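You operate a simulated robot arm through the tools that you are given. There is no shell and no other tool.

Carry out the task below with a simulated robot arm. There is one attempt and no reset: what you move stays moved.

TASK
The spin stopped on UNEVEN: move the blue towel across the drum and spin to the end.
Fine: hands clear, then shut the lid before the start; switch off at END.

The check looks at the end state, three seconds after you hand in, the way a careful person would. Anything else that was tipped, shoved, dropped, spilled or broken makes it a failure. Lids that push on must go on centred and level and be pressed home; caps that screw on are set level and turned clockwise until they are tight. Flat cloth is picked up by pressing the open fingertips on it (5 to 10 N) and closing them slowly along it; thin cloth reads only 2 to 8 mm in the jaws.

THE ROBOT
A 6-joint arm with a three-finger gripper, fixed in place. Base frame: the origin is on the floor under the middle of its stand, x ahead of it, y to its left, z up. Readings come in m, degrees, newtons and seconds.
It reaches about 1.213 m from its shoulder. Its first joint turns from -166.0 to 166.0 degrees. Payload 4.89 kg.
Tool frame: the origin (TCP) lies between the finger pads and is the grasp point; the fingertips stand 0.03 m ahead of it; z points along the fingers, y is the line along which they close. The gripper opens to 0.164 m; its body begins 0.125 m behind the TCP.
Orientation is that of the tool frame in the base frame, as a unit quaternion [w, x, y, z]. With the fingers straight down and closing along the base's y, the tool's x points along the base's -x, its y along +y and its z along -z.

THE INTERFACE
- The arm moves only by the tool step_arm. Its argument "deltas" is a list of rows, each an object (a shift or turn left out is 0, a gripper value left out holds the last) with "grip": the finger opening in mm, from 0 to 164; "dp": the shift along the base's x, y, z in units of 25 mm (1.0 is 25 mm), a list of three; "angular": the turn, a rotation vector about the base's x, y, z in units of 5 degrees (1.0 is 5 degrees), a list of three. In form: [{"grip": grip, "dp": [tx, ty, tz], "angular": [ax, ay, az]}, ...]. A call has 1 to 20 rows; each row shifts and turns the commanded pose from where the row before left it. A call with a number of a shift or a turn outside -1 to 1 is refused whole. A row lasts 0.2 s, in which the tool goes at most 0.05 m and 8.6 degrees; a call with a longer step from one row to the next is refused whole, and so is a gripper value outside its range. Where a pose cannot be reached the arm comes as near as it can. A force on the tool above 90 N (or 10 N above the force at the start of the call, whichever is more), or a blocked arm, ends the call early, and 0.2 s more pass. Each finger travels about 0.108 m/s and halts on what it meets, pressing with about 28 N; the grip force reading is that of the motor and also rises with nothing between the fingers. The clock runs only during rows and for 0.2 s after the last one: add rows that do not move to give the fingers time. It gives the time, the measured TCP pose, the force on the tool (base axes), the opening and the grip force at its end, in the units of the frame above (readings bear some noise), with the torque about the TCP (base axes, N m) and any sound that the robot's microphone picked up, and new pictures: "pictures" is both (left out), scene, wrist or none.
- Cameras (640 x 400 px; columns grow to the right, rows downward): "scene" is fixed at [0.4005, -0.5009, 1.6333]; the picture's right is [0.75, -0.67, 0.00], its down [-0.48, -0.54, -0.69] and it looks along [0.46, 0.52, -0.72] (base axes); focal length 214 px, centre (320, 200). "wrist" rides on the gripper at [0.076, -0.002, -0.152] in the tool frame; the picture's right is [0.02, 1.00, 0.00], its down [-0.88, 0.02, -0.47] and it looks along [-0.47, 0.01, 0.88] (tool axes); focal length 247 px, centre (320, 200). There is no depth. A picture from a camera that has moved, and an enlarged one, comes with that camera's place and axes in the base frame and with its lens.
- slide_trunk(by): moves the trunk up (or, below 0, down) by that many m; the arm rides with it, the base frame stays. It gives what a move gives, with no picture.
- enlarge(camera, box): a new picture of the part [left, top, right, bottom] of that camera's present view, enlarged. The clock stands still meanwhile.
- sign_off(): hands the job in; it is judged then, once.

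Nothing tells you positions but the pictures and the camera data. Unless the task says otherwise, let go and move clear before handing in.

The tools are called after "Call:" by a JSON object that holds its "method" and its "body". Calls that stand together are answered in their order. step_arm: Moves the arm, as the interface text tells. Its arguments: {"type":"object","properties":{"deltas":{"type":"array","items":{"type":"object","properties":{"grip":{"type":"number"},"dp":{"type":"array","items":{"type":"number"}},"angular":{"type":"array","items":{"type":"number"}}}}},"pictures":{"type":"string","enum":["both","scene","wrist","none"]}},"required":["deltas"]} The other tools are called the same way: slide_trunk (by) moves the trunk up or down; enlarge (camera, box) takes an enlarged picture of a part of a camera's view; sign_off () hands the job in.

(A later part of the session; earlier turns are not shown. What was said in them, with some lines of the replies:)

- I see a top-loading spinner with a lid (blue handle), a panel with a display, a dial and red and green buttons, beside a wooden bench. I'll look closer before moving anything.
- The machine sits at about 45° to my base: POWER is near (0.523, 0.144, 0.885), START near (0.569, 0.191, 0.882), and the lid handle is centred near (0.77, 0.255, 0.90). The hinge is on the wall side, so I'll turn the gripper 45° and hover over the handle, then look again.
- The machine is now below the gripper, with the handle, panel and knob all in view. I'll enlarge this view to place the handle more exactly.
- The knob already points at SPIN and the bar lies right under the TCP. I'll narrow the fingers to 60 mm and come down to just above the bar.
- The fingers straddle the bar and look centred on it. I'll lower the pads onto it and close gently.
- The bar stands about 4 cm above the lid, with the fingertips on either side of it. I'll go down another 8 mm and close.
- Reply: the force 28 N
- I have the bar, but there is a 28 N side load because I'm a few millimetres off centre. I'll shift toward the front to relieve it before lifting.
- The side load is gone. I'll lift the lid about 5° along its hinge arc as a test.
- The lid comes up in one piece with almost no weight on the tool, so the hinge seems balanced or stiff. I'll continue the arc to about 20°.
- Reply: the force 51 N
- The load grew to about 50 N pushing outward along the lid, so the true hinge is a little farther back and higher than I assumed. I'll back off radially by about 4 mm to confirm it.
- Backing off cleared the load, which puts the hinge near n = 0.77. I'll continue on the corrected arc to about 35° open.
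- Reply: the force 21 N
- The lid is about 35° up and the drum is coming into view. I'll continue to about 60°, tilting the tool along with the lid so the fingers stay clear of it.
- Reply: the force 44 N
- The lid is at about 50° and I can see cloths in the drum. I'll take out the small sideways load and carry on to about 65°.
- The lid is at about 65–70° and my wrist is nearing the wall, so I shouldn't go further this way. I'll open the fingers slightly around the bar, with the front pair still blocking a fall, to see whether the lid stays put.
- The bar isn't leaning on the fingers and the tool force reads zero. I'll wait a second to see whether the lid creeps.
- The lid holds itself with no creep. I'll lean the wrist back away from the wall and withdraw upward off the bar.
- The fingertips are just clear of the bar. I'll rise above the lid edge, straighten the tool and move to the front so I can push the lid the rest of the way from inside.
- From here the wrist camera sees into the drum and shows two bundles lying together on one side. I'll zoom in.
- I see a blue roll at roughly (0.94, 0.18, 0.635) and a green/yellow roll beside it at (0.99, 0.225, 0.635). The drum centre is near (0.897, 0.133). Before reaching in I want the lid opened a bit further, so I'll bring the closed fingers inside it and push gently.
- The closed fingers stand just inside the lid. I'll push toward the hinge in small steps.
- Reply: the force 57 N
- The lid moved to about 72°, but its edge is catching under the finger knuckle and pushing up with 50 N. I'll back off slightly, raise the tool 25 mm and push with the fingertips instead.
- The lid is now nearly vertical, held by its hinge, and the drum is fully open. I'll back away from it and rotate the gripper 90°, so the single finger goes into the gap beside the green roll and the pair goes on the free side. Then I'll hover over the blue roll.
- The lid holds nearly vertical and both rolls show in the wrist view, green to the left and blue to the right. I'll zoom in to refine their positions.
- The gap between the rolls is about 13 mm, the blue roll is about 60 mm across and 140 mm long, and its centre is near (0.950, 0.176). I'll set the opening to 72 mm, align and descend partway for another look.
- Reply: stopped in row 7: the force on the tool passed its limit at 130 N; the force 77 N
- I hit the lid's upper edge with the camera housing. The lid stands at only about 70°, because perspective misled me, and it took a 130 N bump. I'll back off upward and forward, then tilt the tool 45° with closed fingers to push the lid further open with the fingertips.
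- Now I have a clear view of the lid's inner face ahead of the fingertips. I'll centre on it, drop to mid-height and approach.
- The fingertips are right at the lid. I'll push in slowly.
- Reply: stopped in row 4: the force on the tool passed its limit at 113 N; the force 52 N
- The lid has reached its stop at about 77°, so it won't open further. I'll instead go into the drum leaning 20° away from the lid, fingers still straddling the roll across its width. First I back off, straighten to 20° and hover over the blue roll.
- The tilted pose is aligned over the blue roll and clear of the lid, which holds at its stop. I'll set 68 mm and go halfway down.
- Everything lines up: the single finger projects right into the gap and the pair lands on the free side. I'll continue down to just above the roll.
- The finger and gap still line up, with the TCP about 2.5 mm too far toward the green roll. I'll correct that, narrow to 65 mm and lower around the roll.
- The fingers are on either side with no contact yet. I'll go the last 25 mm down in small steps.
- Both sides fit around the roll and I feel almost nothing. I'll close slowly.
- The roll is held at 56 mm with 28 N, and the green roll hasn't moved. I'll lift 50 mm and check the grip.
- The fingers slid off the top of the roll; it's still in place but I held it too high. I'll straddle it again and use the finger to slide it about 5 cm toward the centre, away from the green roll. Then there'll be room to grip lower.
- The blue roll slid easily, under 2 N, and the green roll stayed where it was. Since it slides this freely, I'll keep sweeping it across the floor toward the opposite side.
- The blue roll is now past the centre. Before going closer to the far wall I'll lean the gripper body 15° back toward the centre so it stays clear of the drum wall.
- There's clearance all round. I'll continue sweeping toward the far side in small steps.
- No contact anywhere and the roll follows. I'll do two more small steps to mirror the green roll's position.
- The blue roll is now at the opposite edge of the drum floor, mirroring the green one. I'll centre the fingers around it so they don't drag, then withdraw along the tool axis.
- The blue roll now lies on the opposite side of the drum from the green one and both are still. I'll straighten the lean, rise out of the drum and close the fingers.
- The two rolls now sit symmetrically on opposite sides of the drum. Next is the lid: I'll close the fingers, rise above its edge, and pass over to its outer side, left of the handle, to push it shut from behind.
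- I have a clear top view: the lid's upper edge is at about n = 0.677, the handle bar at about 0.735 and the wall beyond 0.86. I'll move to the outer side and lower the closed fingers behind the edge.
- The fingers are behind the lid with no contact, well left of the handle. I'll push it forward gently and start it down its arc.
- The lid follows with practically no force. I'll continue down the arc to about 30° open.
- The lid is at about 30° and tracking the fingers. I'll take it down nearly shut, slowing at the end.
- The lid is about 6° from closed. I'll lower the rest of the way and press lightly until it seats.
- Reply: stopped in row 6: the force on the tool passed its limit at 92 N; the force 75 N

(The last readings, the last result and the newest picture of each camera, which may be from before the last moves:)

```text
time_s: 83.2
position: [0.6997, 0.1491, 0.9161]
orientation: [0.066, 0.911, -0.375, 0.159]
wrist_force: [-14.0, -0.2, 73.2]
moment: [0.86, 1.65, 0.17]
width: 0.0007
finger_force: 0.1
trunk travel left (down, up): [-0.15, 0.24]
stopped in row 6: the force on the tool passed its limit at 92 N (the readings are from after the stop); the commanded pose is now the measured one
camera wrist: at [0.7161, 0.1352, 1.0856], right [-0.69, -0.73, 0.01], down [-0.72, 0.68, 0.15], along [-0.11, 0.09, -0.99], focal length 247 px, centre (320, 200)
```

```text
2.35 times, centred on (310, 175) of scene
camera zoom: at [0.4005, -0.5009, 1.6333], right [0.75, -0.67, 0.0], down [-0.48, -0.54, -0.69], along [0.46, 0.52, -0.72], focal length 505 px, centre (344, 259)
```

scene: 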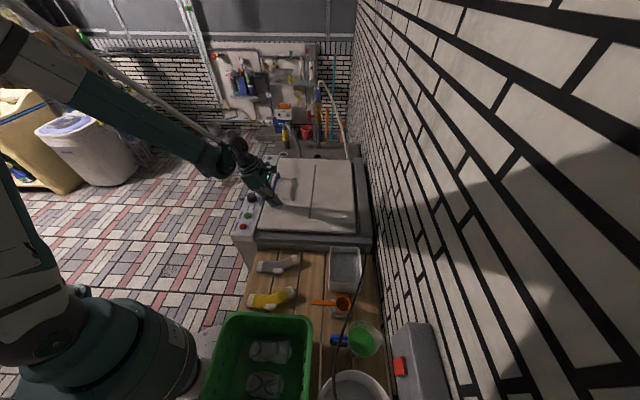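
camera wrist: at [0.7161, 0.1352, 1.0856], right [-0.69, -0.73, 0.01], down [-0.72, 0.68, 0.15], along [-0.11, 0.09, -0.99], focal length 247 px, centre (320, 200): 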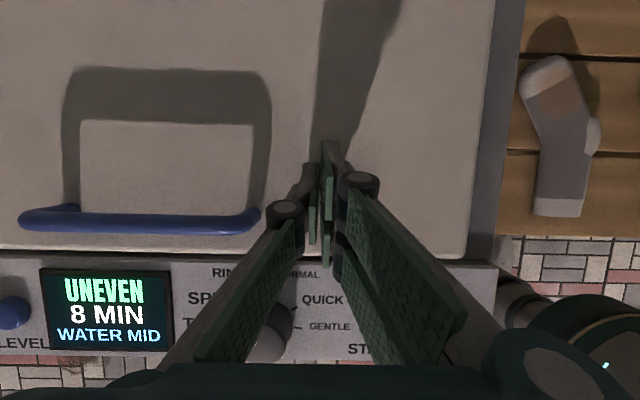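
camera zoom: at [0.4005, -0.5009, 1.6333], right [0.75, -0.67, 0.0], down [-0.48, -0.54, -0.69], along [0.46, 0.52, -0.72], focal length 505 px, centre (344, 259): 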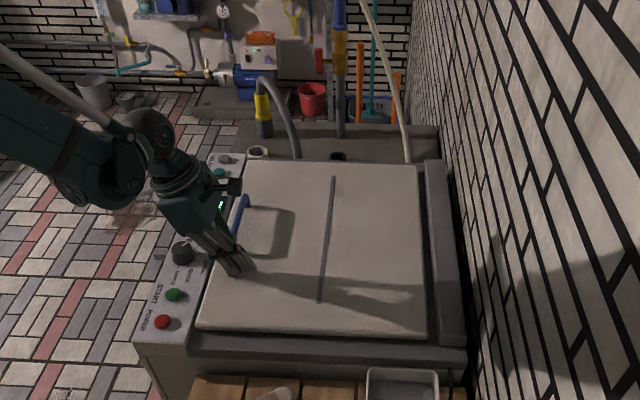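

The lid is down flush and seated. I'll lift off it, straighten the tool and move above the START button, staying high.

Call:
{"method": "step_arm", "body": {"deltas": [{"dp": [0, 0, 0.6]}, {"dp": [0, 0, 1]}, {"dp": [0, 0, 1]}, {"dp": [0, 0, 1], "angular": [0.707, 0.707, 0]}, {"dp": [0, 0, 1], "angular": [0.707, 0.707, 0]}, {"dp": [0, 0, 1], "angular": [0.707, 0.707, 0]}, {"dp": [-0.87, 0.28, 0], "angular": [0.707, 0.707, 0]}, {"dp": [-0.87, 0.28, 0]}, {"dp": [-0.87, 0.28, 0]}, {"dp": [-0.87, 0.28, 0]}, {"dp": [-0.87, 0.28, 0]}, {"dp": [-0.87, 0.28, 0]}, {"dp": [0, 0, 0]}]}}

Call:
{"method": "enlarge", "body": {"camera": "scene", "box": [220, 130, 400, 260]}}

Call:
{"method": "enlarge", "body": {"camera": "wrist", "box": [240, 60, 440, 220]}}

```text
time_s: 86.0
position: [0.5694, 0.1933, 1.0543]
orientation: [-0.001, 0.925, -0.38, -0.003]
wrist_force: [-0.5, 0.2, 0.7]
moment: [-0.01, -0.02, -0.03]
width: 0.0039
finger_force: 0.0
trunk travel left (down, up): [-0.15, 0.24]
camera wrist: at [0.6266, 0.1391, 1.2067], right [-0.69, -0.73, 0.0], down [-0.64, 0.6, 0.48], along [-0.35, 0.33, -0.88], focal length 247 px, centre (320, 200)
```

scene: 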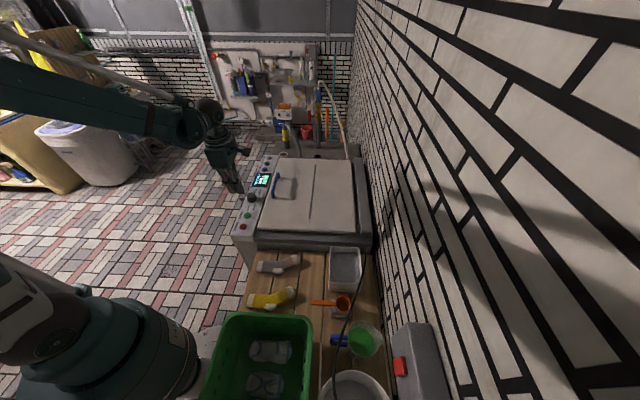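
wrist: 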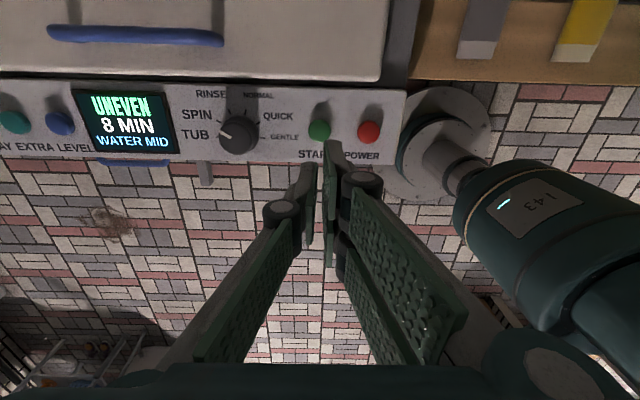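

```text
3.08 times, centred on (310, 195) of scene
camera zoom: at [0.4005, -0.5009, 1.6333], right [0.75, -0.67, 0.0], down [-0.48, -0.54, -0.69], along [0.46, 0.52, -0.72], focal length 660 px, centre (351, 215)
```

zoom: 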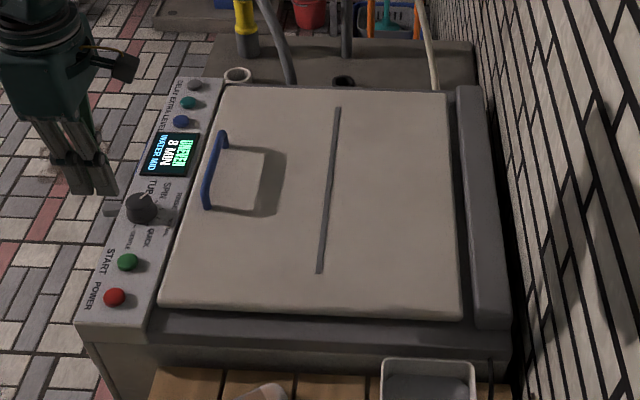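

```text
2.50 times, centred on (340, 140) of wrist
camera zoom: at [0.6266, 0.1391, 1.2067], right [-0.69, -0.73, 0.0], down [-0.64, 0.6, 0.48], along [-0.35, 0.33, -0.88], focal length 617 px, centre (270, 350)
```

zoom: 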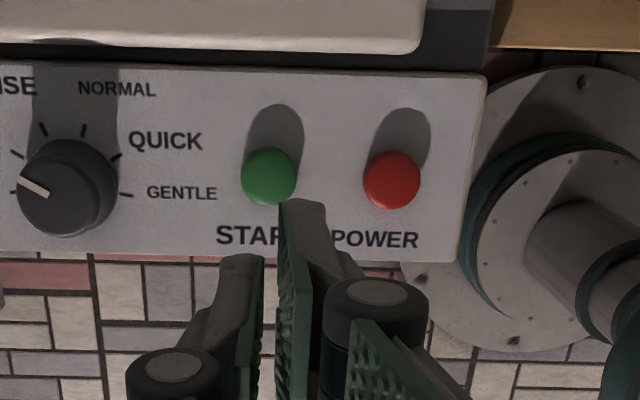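

The lid sits exactly where it was at the start. START is almost under the TCP, 4 mm off, so I'll correct that and come down to just above the button.

Call:
{"method": "step_arm", "body": {"deltas": [{"dp": [0.11, -0.1, -1]}, {"dp": [0, 0, -1]}, {"dp": [0, 0, -1]}, {"dp": [0, 0, -1]}, {"dp": [0, 0, -0.8]}, {"dp": [0, 0, 0]}]}}

Call:
{"method": "enlarge", "body": {"camera": "wrist", "box": [260, 100, 400, 220]}}

Call:
{"method": "enlarge", "body": {"camera": "scene", "box": [220, 170, 290, 240]}}

```text
time_s: 87.4
position: [0.5731, 0.1891, 0.9346]
orientation: [-0.002, 0.925, -0.38, -0.002]
wrist_force: [0.5, -0.4, -0.9]
moment: [-0.03, 0.0, -0.01]
width: 0.0038
finger_force: 0.0
trunk travel left (down, up): [-0.15, 0.24]
camera wrist: at [0.6299, 0.1359, 1.0854], right [-0.69, -0.73, 0.0], down [-0.64, 0.6, 0.48], along [-0.35, 0.33, -0.88], focal length 247 px, centre (320, 200)
```

scene: 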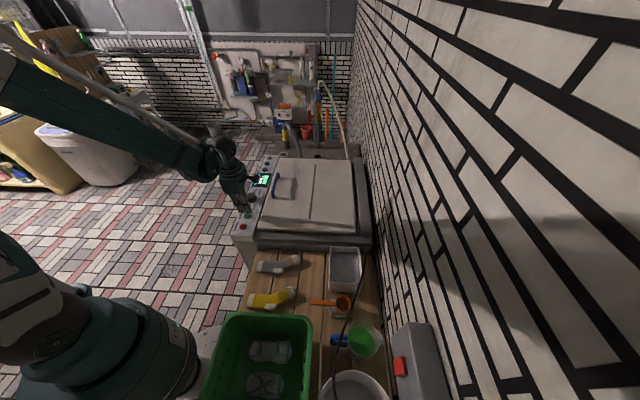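
wrist: 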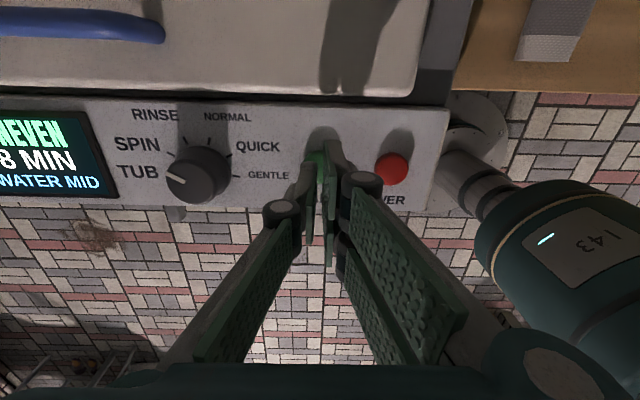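

```text
3.33 times, centred on (330, 160) of wrist
camera zoom: at [0.6299, 0.1359, 1.0854], right [-0.69, -0.73, 0.0], down [-0.64, 0.6, 0.48], along [-0.35, 0.33, -0.88], focal length 823 px, centre (287, 333)
```

zoom: 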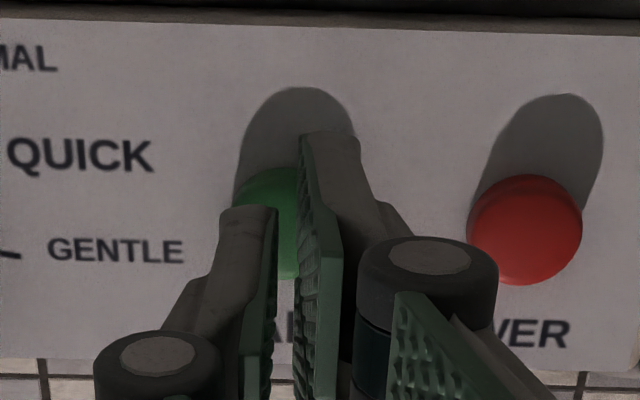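

```text
5.71 times, centred on (255, 205) of scene
camera zoom: at [0.4005, -0.5009, 1.6333], right [0.75, -0.67, 0.0], down [-0.48, -0.54, -0.69], along [0.46, 0.52, -0.72], focal length 1226 px, centre (691, 171)
```

zoom: 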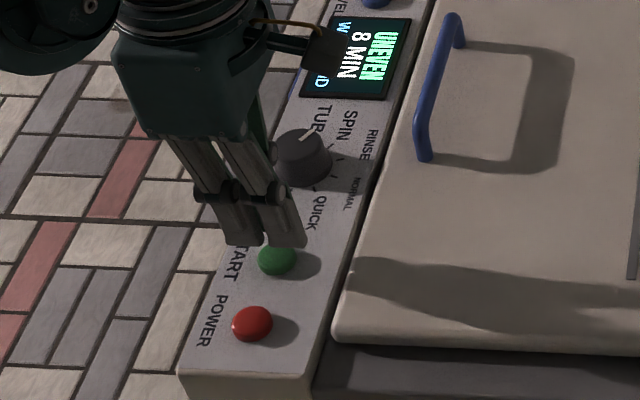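

The fingertips are centred over the green button. I'll press down in small increments and watch the force and the display.

Call:
{"method": "step_arm", "body": {"deltas": [{"dp": [0, 0, -0.4]}, {"dp": [0, 0, -0.2]}, {"dp": [0, 0, -0.1]}, {"dp": [0, 0, 0]}], "pictures": "wrist"}}

```text
time_s: 88.4
position: [0.5709, 0.1889, 0.9172]
orientation: [-0.001, 0.925, -0.381, -0.002]
wrist_force: [-0.4, 0.1, -0.5]
moment: [0.02, 0.03, 0.0]
width: 0.004
finger_force: 0.0
trunk travel left (down, up): [-0.15, 0.24]
camera wrist: at [0.6297, 0.135, 1.0679], right [-0.69, -0.73, 0.0], down [-0.64, 0.6, 0.48], along [-0.35, 0.33, -0.88], focal length 247 px, centre (320, 200)
```

wrist: 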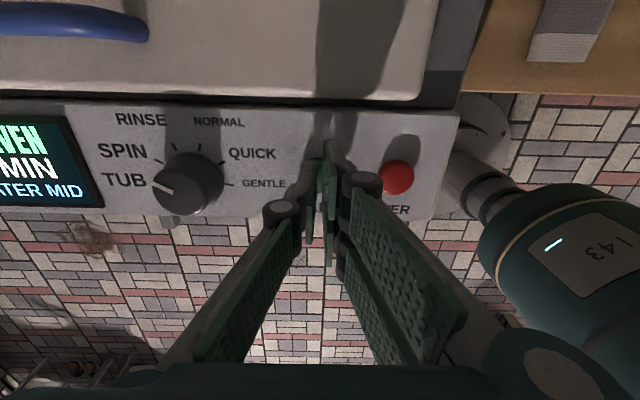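

No contact yet; the tips are at about the button's top. I'll continue down in 2.5 mm steps.

Call:
{"method": "step_arm", "body": {"deltas": [{"dp": [0, 0, -0.1]}, {"dp": [0, 0, -0.1]}, {"dp": [0, 0, 0]}], "pictures": "none"}}

```text
time_s: 89.2
position: [0.5733, 0.1892, 0.9112]
orientation: [-0.001, 0.925, -0.38, -0.003]
wrist_force: [-0.8, -1.0, -0.4]
moment: [-0.02, 0.0, 0.0]
width: 0.004
finger_force: 0.1
trunk travel left (down, up): [-0.15, 0.24]
```

Call:
{"method": "step_arm", "body": {"deltas": [{"dp": [0, 0, -0.1]}, {"dp": [0, 0, -0.1]}, {"dp": [0, 0, 0]}], "pictures": "wrist"}}

Call:
{"method": "enlarge", "body": {"camera": "wrist", "box": [260, 90, 400, 220]}}

Call:
{"method": "enlarge", "body": {"camera": "scene", "box": [230, 165, 290, 235]}}

```text
time_s: 90.0
position: [0.5738, 0.1891, 0.9066]
orientation: [-0.001, 0.925, -0.38, -0.003]
wrist_force: [0.1, -0.4, 1.9]
moment: [-0.04, -0.02, 0.0]
width: 0.0057
finger_force: 45.1
trunk travel left (down, up): [-0.15, 0.24]
heard: click
camera wrist: at [0.6299, 0.1356, 1.0576], right [-0.69, -0.73, 0.0], down [-0.64, 0.6, 0.48], along [-0.35, 0.33, -0.88], focal length 247 px, centre (320, 200)
```

wrist: 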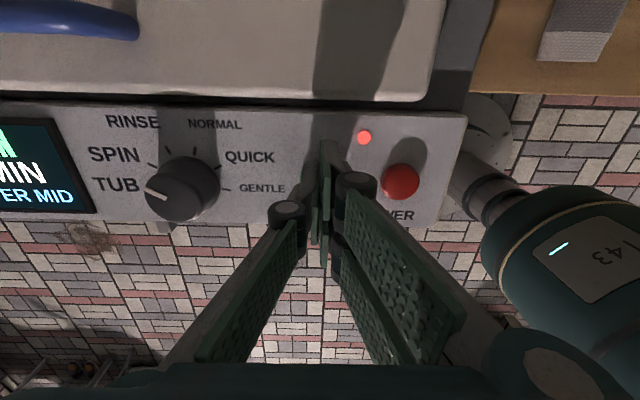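

```text
3.08 times, centred on (330, 155) of wrist
camera zoom: at [0.6299, 0.1356, 1.0576], right [-0.69, -0.73, 0.0], down [-0.64, 0.6, 0.48], along [-0.35, 0.33, -0.88], focal length 760 px, centre (289, 338)
```

zoom: 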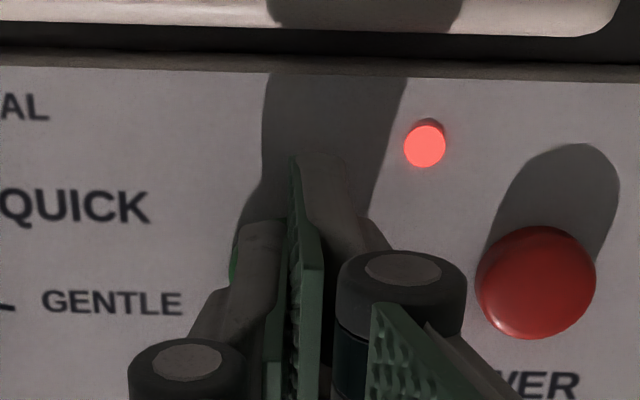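

```text
5.71 times, centred on (260, 200) of scene
camera zoom: at [0.4005, -0.5009, 1.6333], right [0.75, -0.67, 0.0], down [-0.48, -0.54, -0.69], along [0.46, 0.52, -0.72], focal length 1226 px, centre (663, 200)
```

zoom: 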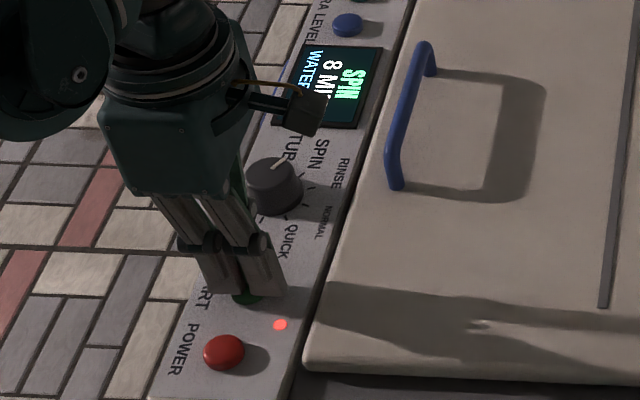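

A click: the display now reads SPIN and a red lamp is lit, so the cycle started. I'll lift clear of the panel and wait.

Call:
{"method": "step_arm", "body": {"deltas": [{"dp": [0, 0, 0.3]}, {"dp": [0, 0, 1]}, {"dp": [0, 0, 1]}, {"dp": [0, 0, 1]}, {"dp": [0, 0, 1]}, {"dp": [-0.5, -0.5, 1]}, {"dp": [0, 0, 0]}, {"dp": [0, 0, 0]}, {"dp": [0, 0, 0]}]}}

Call:
{"method": "enlarge", "body": {"camera": "scene", "box": [220, 150, 310, 250]}}

```text
time_s: 92.0
position: [0.5616, 0.178, 1.0375]
orientation: [-0.001, 0.925, -0.381, -0.002]
wrist_force: [-0.2, 0.8, 0.4]
moment: [-0.01, -0.01, 0.01]
width: 0.0038
finger_force: 0.0
trunk travel left (down, up): [-0.15, 0.24]
camera wrist: at [0.618, 0.1234, 1.19], right [-0.69, -0.73, 0.0], down [-0.64, 0.6, 0.48], along [-0.35, 0.33, -0.88], focal length 247 px, centre (320, 200)
```

scene: 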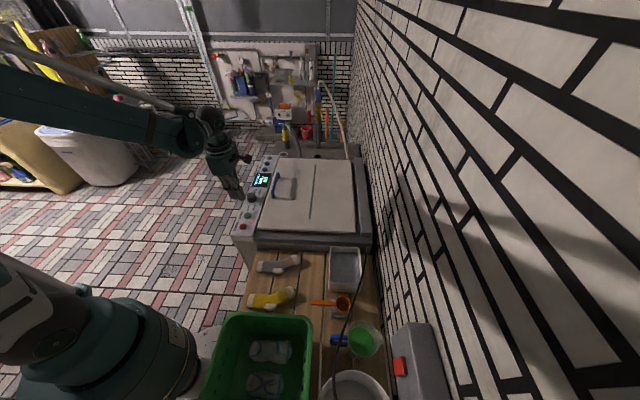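
wrist: 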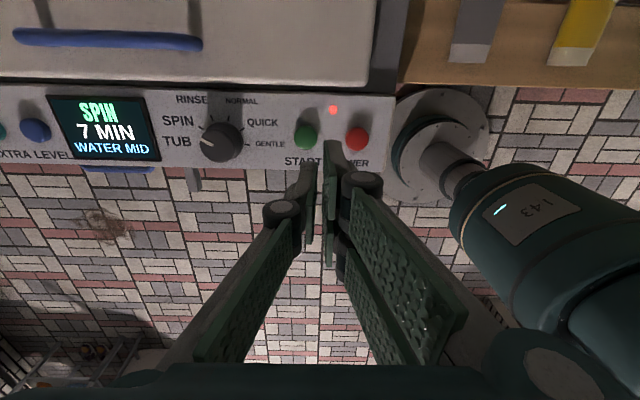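

```text
4.00 times, centred on (265, 200) of scene
camera zoom: at [0.4005, -0.5009, 1.6333], right [0.75, -0.67, 0.0], down [-0.48, -0.54, -0.69], along [0.46, 0.52, -0.72], focal length 858 px, centre (540, 200)
```

zoom: 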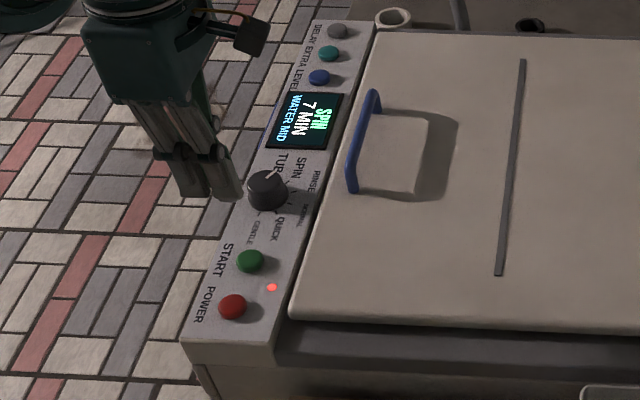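

It's spinning and the countdown shows 7 MIN after two seconds. I'll wait with the hand clear.

Call:
{"method": "step_arm", "body": {"deltas": [{"dp": [0, 0, 0]}, {"dp": [0, 0, 0]}, {"dp": [0, 0, 0]}, {"dp": [0, 0, 0]}, {"dp": [0, 0, 0]}, {"dp": [0, 0, 0]}, {"dp": [0, 0, 0]}, {"dp": [0, 0, 0]}, {"dp": [0, 0, 0]}, {"dp": [0, 0, 0]}, {"dp": [0, 0, 0]}, {"dp": [0, 0, 0]}, {"dp": [0, 0, 0]}, {"dp": [0, 0, 0]}, {"dp": [0, 0, 0]}, {"dp": [0, 0, 0]}, {"dp": [0, 0, 0]}, {"dp": [0, 0, 0]}, {"dp": [0, 0, 0]}, {"dp": [0, 0, 0]}], "pictures": "wrist"}}

```text
time_s: 96.2
position: [0.5617, 0.1764, 1.0389]
orientation: [-0.001, 0.925, -0.38, -0.004]
wrist_force: [0.1, 0.1, 0.4]
moment: [-0.01, 0.0, -0.02]
width: 0.0037
finger_force: 0.1
trunk travel left (down, up): [-0.15, 0.24]
camera wrist: at [0.6181, 0.1235, 1.1899], right [-0.69, -0.73, 0.0], down [-0.64, 0.6, 0.48], along [-0.35, 0.33, -0.88], focal length 247 px, centre (320, 200)
```

wrist: 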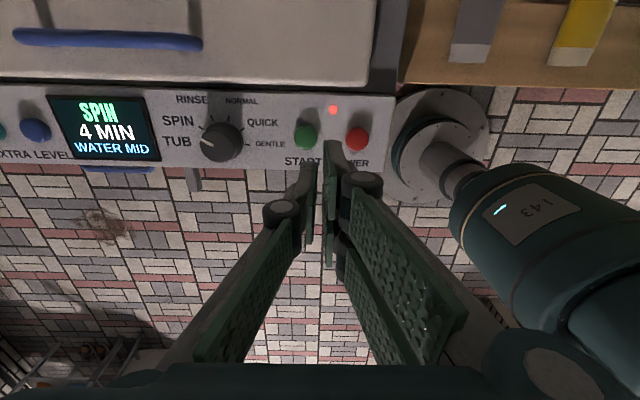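

It shows 4 MIN left and is still spinning. I'll drift to a point well above POWER and keep waiting.

Call:
{"method": "step_arm", "body": {"deltas": [{"dp": [-0.45, -0.45, 0]}, {"dp": [-0.45, -0.45, 0]}, {"dp": [-0.45, -0.45, 0]}, {"dp": [0, 0, 0]}, {"dp": [0, 0, 0]}, {"dp": [0, 0, 0]}, {"dp": [0, 0, 0]}, {"dp": [0, 0, 0]}, {"dp": [0, 0, 0]}, {"dp": [0, 0, 0]}, {"dp": [0, 0, 0]}, {"dp": [0, 0, 0]}, {"dp": [0, 0, 0]}, {"dp": [0, 0, 0]}, {"dp": [0, 0, 0]}, {"dp": [0, 0, 0]}, {"dp": [0, 0, 0]}, {"dp": [0, 0, 0]}, {"dp": [0, 0, 0]}, {"dp": [0, 0, 0]}], "pictures": "wrist"}}

Call:
{"method": "enlarge", "body": {"camera": "wrist", "box": [240, 60, 400, 200]}}

Call:
{"method": "enlarge", "body": {"camera": "scene", "box": [220, 150, 310, 250]}}

```text
time_s: 100.4
position: [0.5279, 0.1433, 1.038]
orientation: [-0.001, 0.925, -0.38, -0.002]
wrist_force: [0.3, -1.1, 0.3]
moment: [0.0, 0.0, 0.01]
width: 0.0042
finger_force: 0.1
trunk travel left (down, up): [-0.15, 0.24]
camera wrist: at [0.5842, 0.0898, 1.1896], right [-0.69, -0.73, 0.0], down [-0.64, 0.6, 0.48], along [-0.35, 0.33, -0.88], focal length 247 px, centre (320, 200)
```

wrist: 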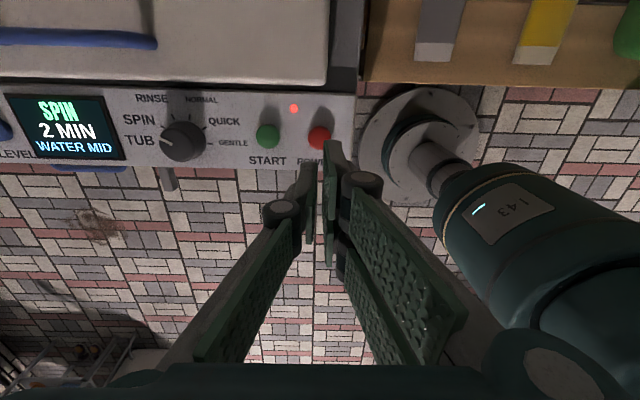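

```text
2.86 times, centred on (320, 130) of wrist
camera zoom: at [0.5842, 0.0898, 1.1896], right [-0.69, -0.73, 0.0], down [-0.64, 0.6, 0.48], along [-0.35, 0.33, -0.88], focal length 706 px, centre (320, 400)
```

zoom: 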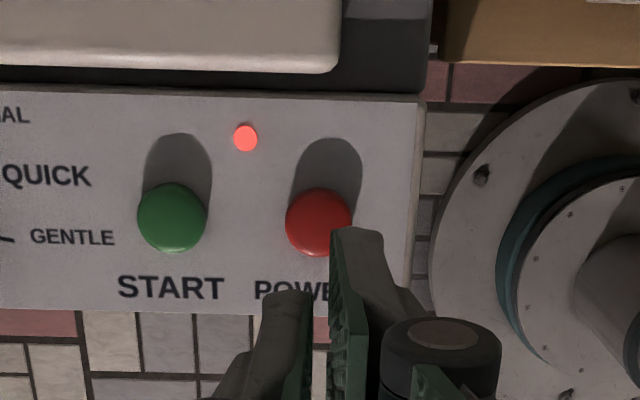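

```text
4.00 times, centred on (265, 200) of scene
camera zoom: at [0.4005, -0.5009, 1.6333], right [0.75, -0.67, 0.0], down [-0.48, -0.54, -0.69], along [0.46, 0.52, -0.72], focal length 858 px, centre (540, 200)
```

zoom: 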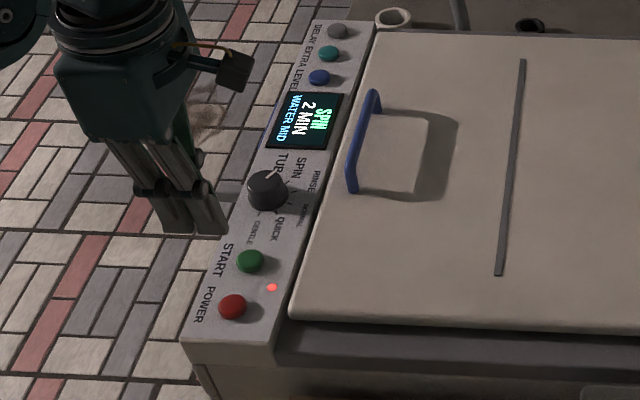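

It shows 2 MIN left, and POWER is directly below the TCP. I'll keep waiting for END.

Call:
{"method": "step_arm", "body": {"deltas": [{"dp": [0, 0, 0]}, {"dp": [0, 0, 0]}, {"dp": [0, 0, 0]}, {"dp": [0, 0, 0]}, {"dp": [0, 0, 0]}, {"dp": [0, 0, 0]}, {"dp": [0, 0, 0]}, {"dp": [0, 0, 0]}, {"dp": [0, 0, 0]}, {"dp": [0, 0, 0]}, {"dp": [0, 0, 0]}, {"dp": [0, 0, 0]}, {"dp": [0, 0, 0]}, {"dp": [0, 0, 0]}, {"dp": [0, 0, 0]}, {"dp": [0, 0, 0]}, {"dp": [0, 0, 0]}, {"dp": [0, 0, 0]}, {"dp": [0, 0, 0]}, {"dp": [0, 0, 0]}], "pictures": "wrist"}}

Call:
{"method": "enlarge", "body": {"camera": "scene", "box": [220, 150, 310, 250]}}

```text
time_s: 104.6
position: [0.5276, 0.1436, 1.0375]
orientation: [-0.001, 0.925, -0.381, -0.003]
wrist_force: [-0.3, -1.2, 0.2]
moment: [0.0, 0.04, 0.0]
width: 0.0039
finger_force: 0.1
trunk travel left (down, up): [-0.15, 0.24]
camera wrist: at [0.5842, 0.0898, 1.1896], right [-0.69, -0.73, 0.0], down [-0.64, 0.6, 0.48], along [-0.35, 0.33, -0.88], focal length 247 px, centre (320, 200)
```

wrist: 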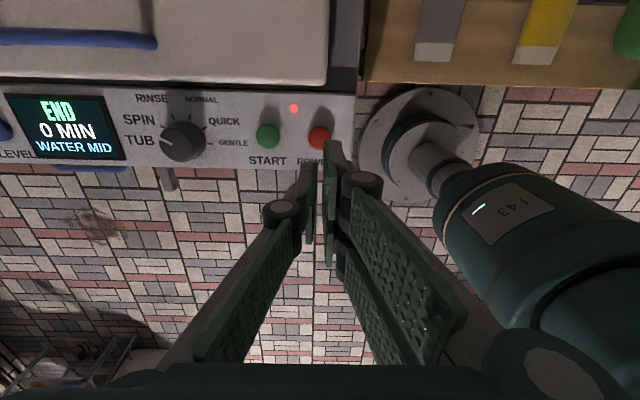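

```text
4.00 times, centred on (265, 200) of scene
camera zoom: at [0.4005, -0.5009, 1.6333], right [0.75, -0.67, 0.0], down [-0.48, -0.54, -0.69], along [0.46, 0.52, -0.72], focal length 858 px, centre (540, 200)
```

zoom: 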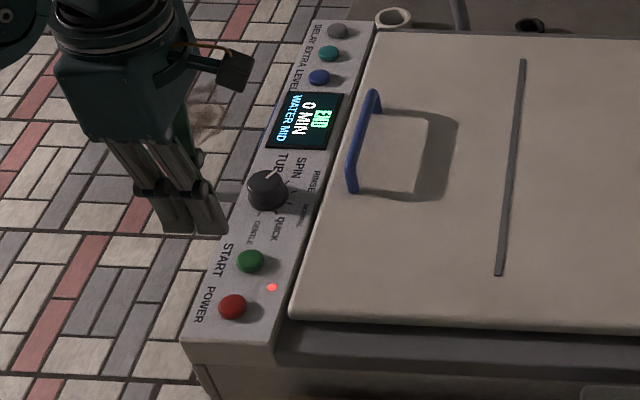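

The display reads END, 0 MIN. I'll come down over POWER to just above it.

Call:
{"method": "step_arm", "body": {"deltas": [{"dp": [0, 0, -1]}, {"dp": [0, 0, -1]}, {"dp": [0, 0, -1]}, {"dp": [0, 0, -1]}, {"dp": [0, 0, -0.6]}, {"dp": [0, 0, -0.2]}, {"dp": [0, 0, 0]}], "pictures": "wrist"}}

Call:
{"method": "enlarge", "body": {"camera": "wrist", "box": [260, 90, 400, 220]}}

Call:
{"method": "enlarge", "body": {"camera": "scene", "box": [220, 160, 310, 250]}}

```text
time_s: 106.2
position: [0.5285, 0.1433, 0.9176]
orientation: [-0.001, 0.925, -0.381, -0.002]
wrist_force: [-0.4, -0.3, 0.7]
moment: [-0.02, 0.01, -0.02]
width: 0.004
finger_force: 0.0
trunk travel left (down, up): [-0.15, 0.24]
camera wrist: at [0.5845, 0.0898, 1.07], right [-0.69, -0.73, 0.0], down [-0.64, 0.6, 0.48], along [-0.35, 0.33, -0.88], focal length 247 px, centre (320, 200)
```

wrist: 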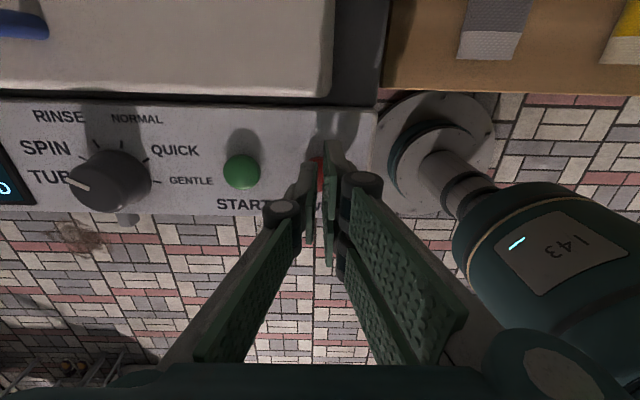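

```text
3.08 times, centred on (330, 155) of wrist
camera zoom: at [0.5845, 0.0898, 1.07], right [-0.69, -0.73, 0.0], down [-0.64, 0.6, 0.48], along [-0.35, 0.33, -0.88], focal length 760 px, centre (289, 338)
```

zoom: 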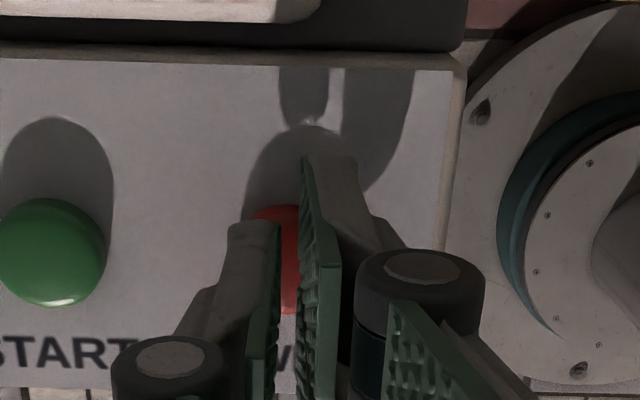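

```text
4.44 times, centred on (265, 205) of scene
camera zoom: at [0.4005, -0.5009, 1.6333], right [0.75, -0.67, 0.0], down [-0.48, -0.54, -0.69], along [0.46, 0.52, -0.72], focal length 953 px, centre (564, 178)
```

zoom: 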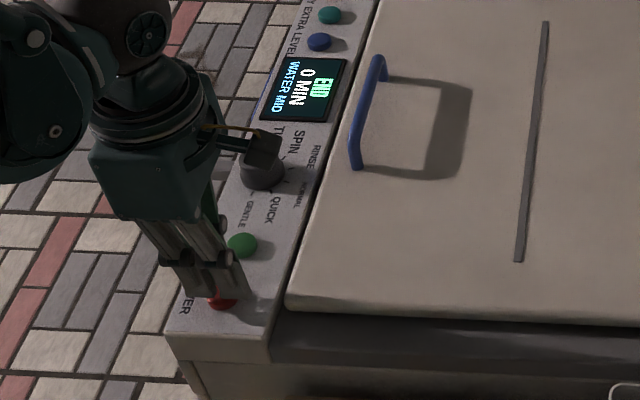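

The lamp went out by itself and the display still says END. I'll press POWER the same way.

Call:
{"method": "step_arm", "body": {"deltas": [{"dp": [0, 0, -0.1]}, {"dp": [0, 0, -0.1]}, {"dp": [0, 0, -0.1]}, {"dp": [0, 0, -0.1]}, {"dp": [0, 0, 0]}], "pictures": "wrist"}}

Call:
{"method": "enlarge", "body": {"camera": "scene", "box": [220, 160, 310, 250]}}

```text
time_s: 107.4
position: [0.5281, 0.1444, 0.9084]
orientation: [-0.001, 0.925, -0.38, -0.002]
wrist_force: [0.9, 0.0, 0.0]
moment: [0.01, -0.01, -0.02]
width: 0.006
finger_force: 44.7
trunk travel left (down, up): [-0.15, 0.24]
camera wrist: at [0.5849, 0.0897, 1.0605], right [-0.69, -0.73, 0.0], down [-0.64, 0.6, 0.48], along [-0.35, 0.33, -0.88], focal length 247 px, centre (320, 200)
```

wrist: 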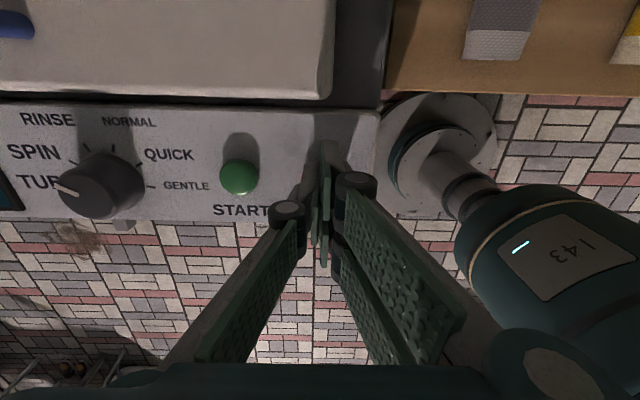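

```text
4.44 times, centred on (265, 205) of scene
camera zoom: at [0.4005, -0.5009, 1.6333], right [0.75, -0.67, 0.0], down [-0.48, -0.54, -0.69], along [0.46, 0.52, -0.72], focal length 953 px, centre (564, 178)
```

zoom: 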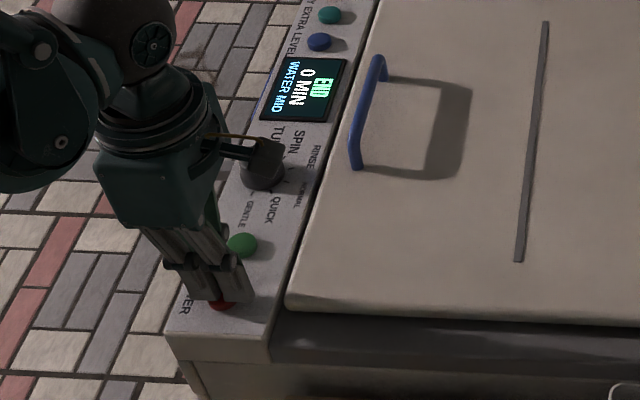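

The fingers are touching the button but it hasn't clicked, and END is still showing. I'll press 2.5 mm further.

Call:
{"method": "step_arm", "body": {"deltas": [{"dp": [0, 0, -0.1]}, {"dp": [0, 0, 0]}], "pictures": "none"}}

Call:
{"method": "enlarge", "body": {"camera": "scene", "box": [220, 160, 310, 250]}}

```text
time_s: 108.0
position: [0.5282, 0.1434, 0.9056]
orientation: [-0.001, 0.925, -0.381, -0.003]
wrist_force: [0.0, -1.4, 1.1]
moment: [-0.01, 0.0, -0.03]
width: 0.0056
finger_force: 45.1
trunk travel left (down, up): [-0.15, 0.24]
heard: click
```

```text
4.44 times, centred on (265, 205) of scene
camera zoom: at [0.4005, -0.5009, 1.6333], right [0.75, -0.67, 0.0], down [-0.48, -0.54, -0.69], along [0.46, 0.52, -0.72], focal length 953 px, centre (564, 178)
```

zoom: 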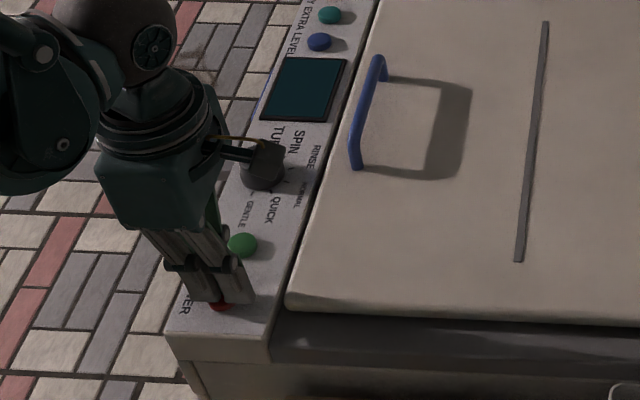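

It clicked and the display went dark, so the machine is off. I'll lift straight up and move well clear.

Call:
{"method": "step_arm", "body": {"deltas": [{"dp": [0, 0, 0.4]}, {"dp": [0, 0, 1]}, {"dp": [0, 0, 1]}, {"dp": [0, 0, 1]}, {"dp": [0, 0, 1]}, {"dp": [0, 0, 1]}, {"dp": [0, 0, 1]}, {"dp": [0, 0, 1]}, {"dp": [0, 0, 1]}, {"dp": [0, 0, 1]}, {"dp": [-0.5, 0.5, 1]}, {"dp": [-0.5, 0.5, 1]}, {"dp": [0, 0, 0]}]}}

Call:
{"method": "enlarge", "body": {"camera": "scene", "box": [220, 130, 400, 260]}}

Call:
{"method": "enlarge", "body": {"camera": "wrist", "box": [150, 0, 450, 200]}}

```text
time_s: 110.8
position: [0.5022, 0.1676, 1.1933]
orientation: [-0.001, 0.925, -0.38, -0.002]
wrist_force: [-0.3, 0.1, 1.1]
moment: [0.05, 0.01, 0.02]
width: 0.0036
finger_force: 0.0
trunk travel left (down, up): [-0.15, 0.24]
camera wrist: at [0.5585, 0.1142, 1.3444], right [-0.69, -0.73, 0.0], down [-0.64, 0.6, 0.48], along [-0.35, 0.33, -0.88], focal length 247 px, centre (320, 200)
```

scene: 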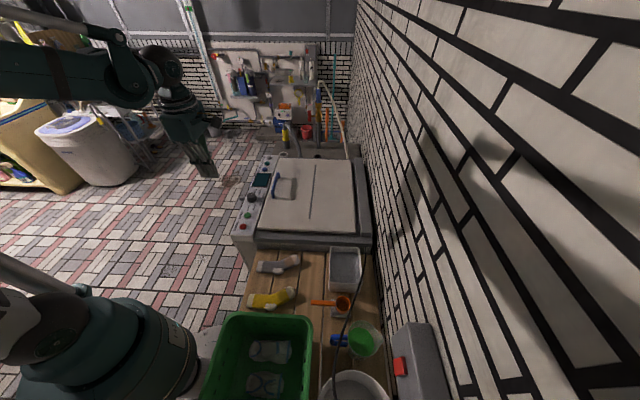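
wrist: 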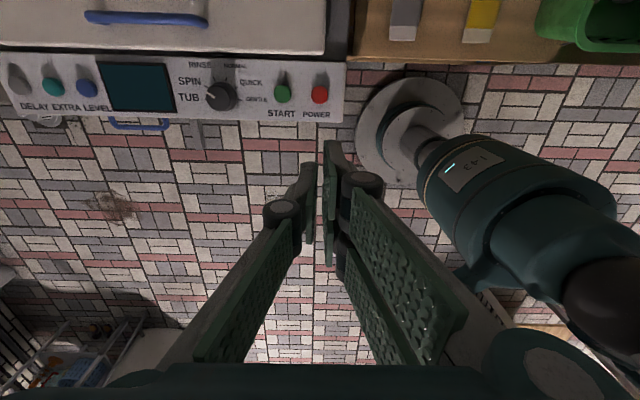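

```text
3.08 times, centred on (310, 195) of scene
camera zoom: at [0.4005, -0.5009, 1.6333], right [0.75, -0.67, 0.0], down [-0.48, -0.54, -0.69], along [0.46, 0.52, -0.72], focal length 660 px, centre (351, 215)
```

zoom: 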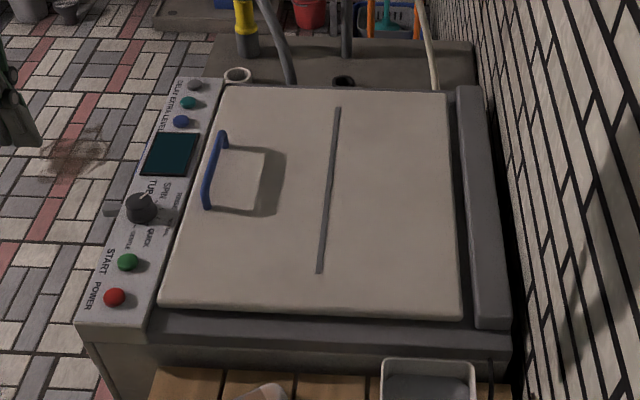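

```text
2.00 times, centred on (300, 100) of wrist
camera zoom: at [0.5585, 0.1142, 1.3444], right [-0.69, -0.73, 0.0], down [-0.64, 0.6, 0.48], along [-0.35, 0.33, -0.88], focal length 494 px, centre (360, 400)
```

zoom: 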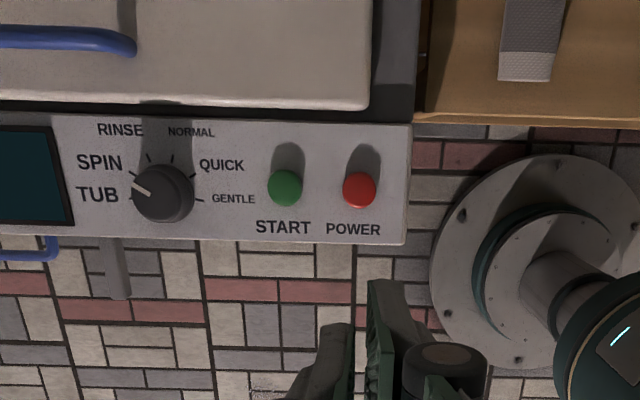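

The lid is shut, the display is dark after the spin ran to END, the knob is still on SPIN, the bench items look undisturbed and the arm is clear. I'm handing the job in.

Call:
{"method": "sign_off", "body": {}}

```text
The job is handed in.
```

The job is done and handed in. The blue towel is across the drum from the green one, and the spin ran through to END. I pressed POWER at END and the display went dark. The arm is well clear of the machine.

- **Towel:** I slid the blue towel along the drum floor instead of lifting it. My first grip was too high and slipped off. The green towel did not visibly move while I did this.
- **Lid:** It was shut and my hand was clear of the drum before I pressed START. It looks to be sitting exactly where it was at the beginning.
- **Bumps:** I knocked the lid's edge once with the camera housing (130 N), pushed it against its opening stop (113 N), and pressed it shut a little hard (92 N). I saw no damage and it closes normally.

The knob is still on SPIN and the things on the bench look undisturbed. I didn't reopen the lid after the spin, so I haven't seen where the towels ended up.
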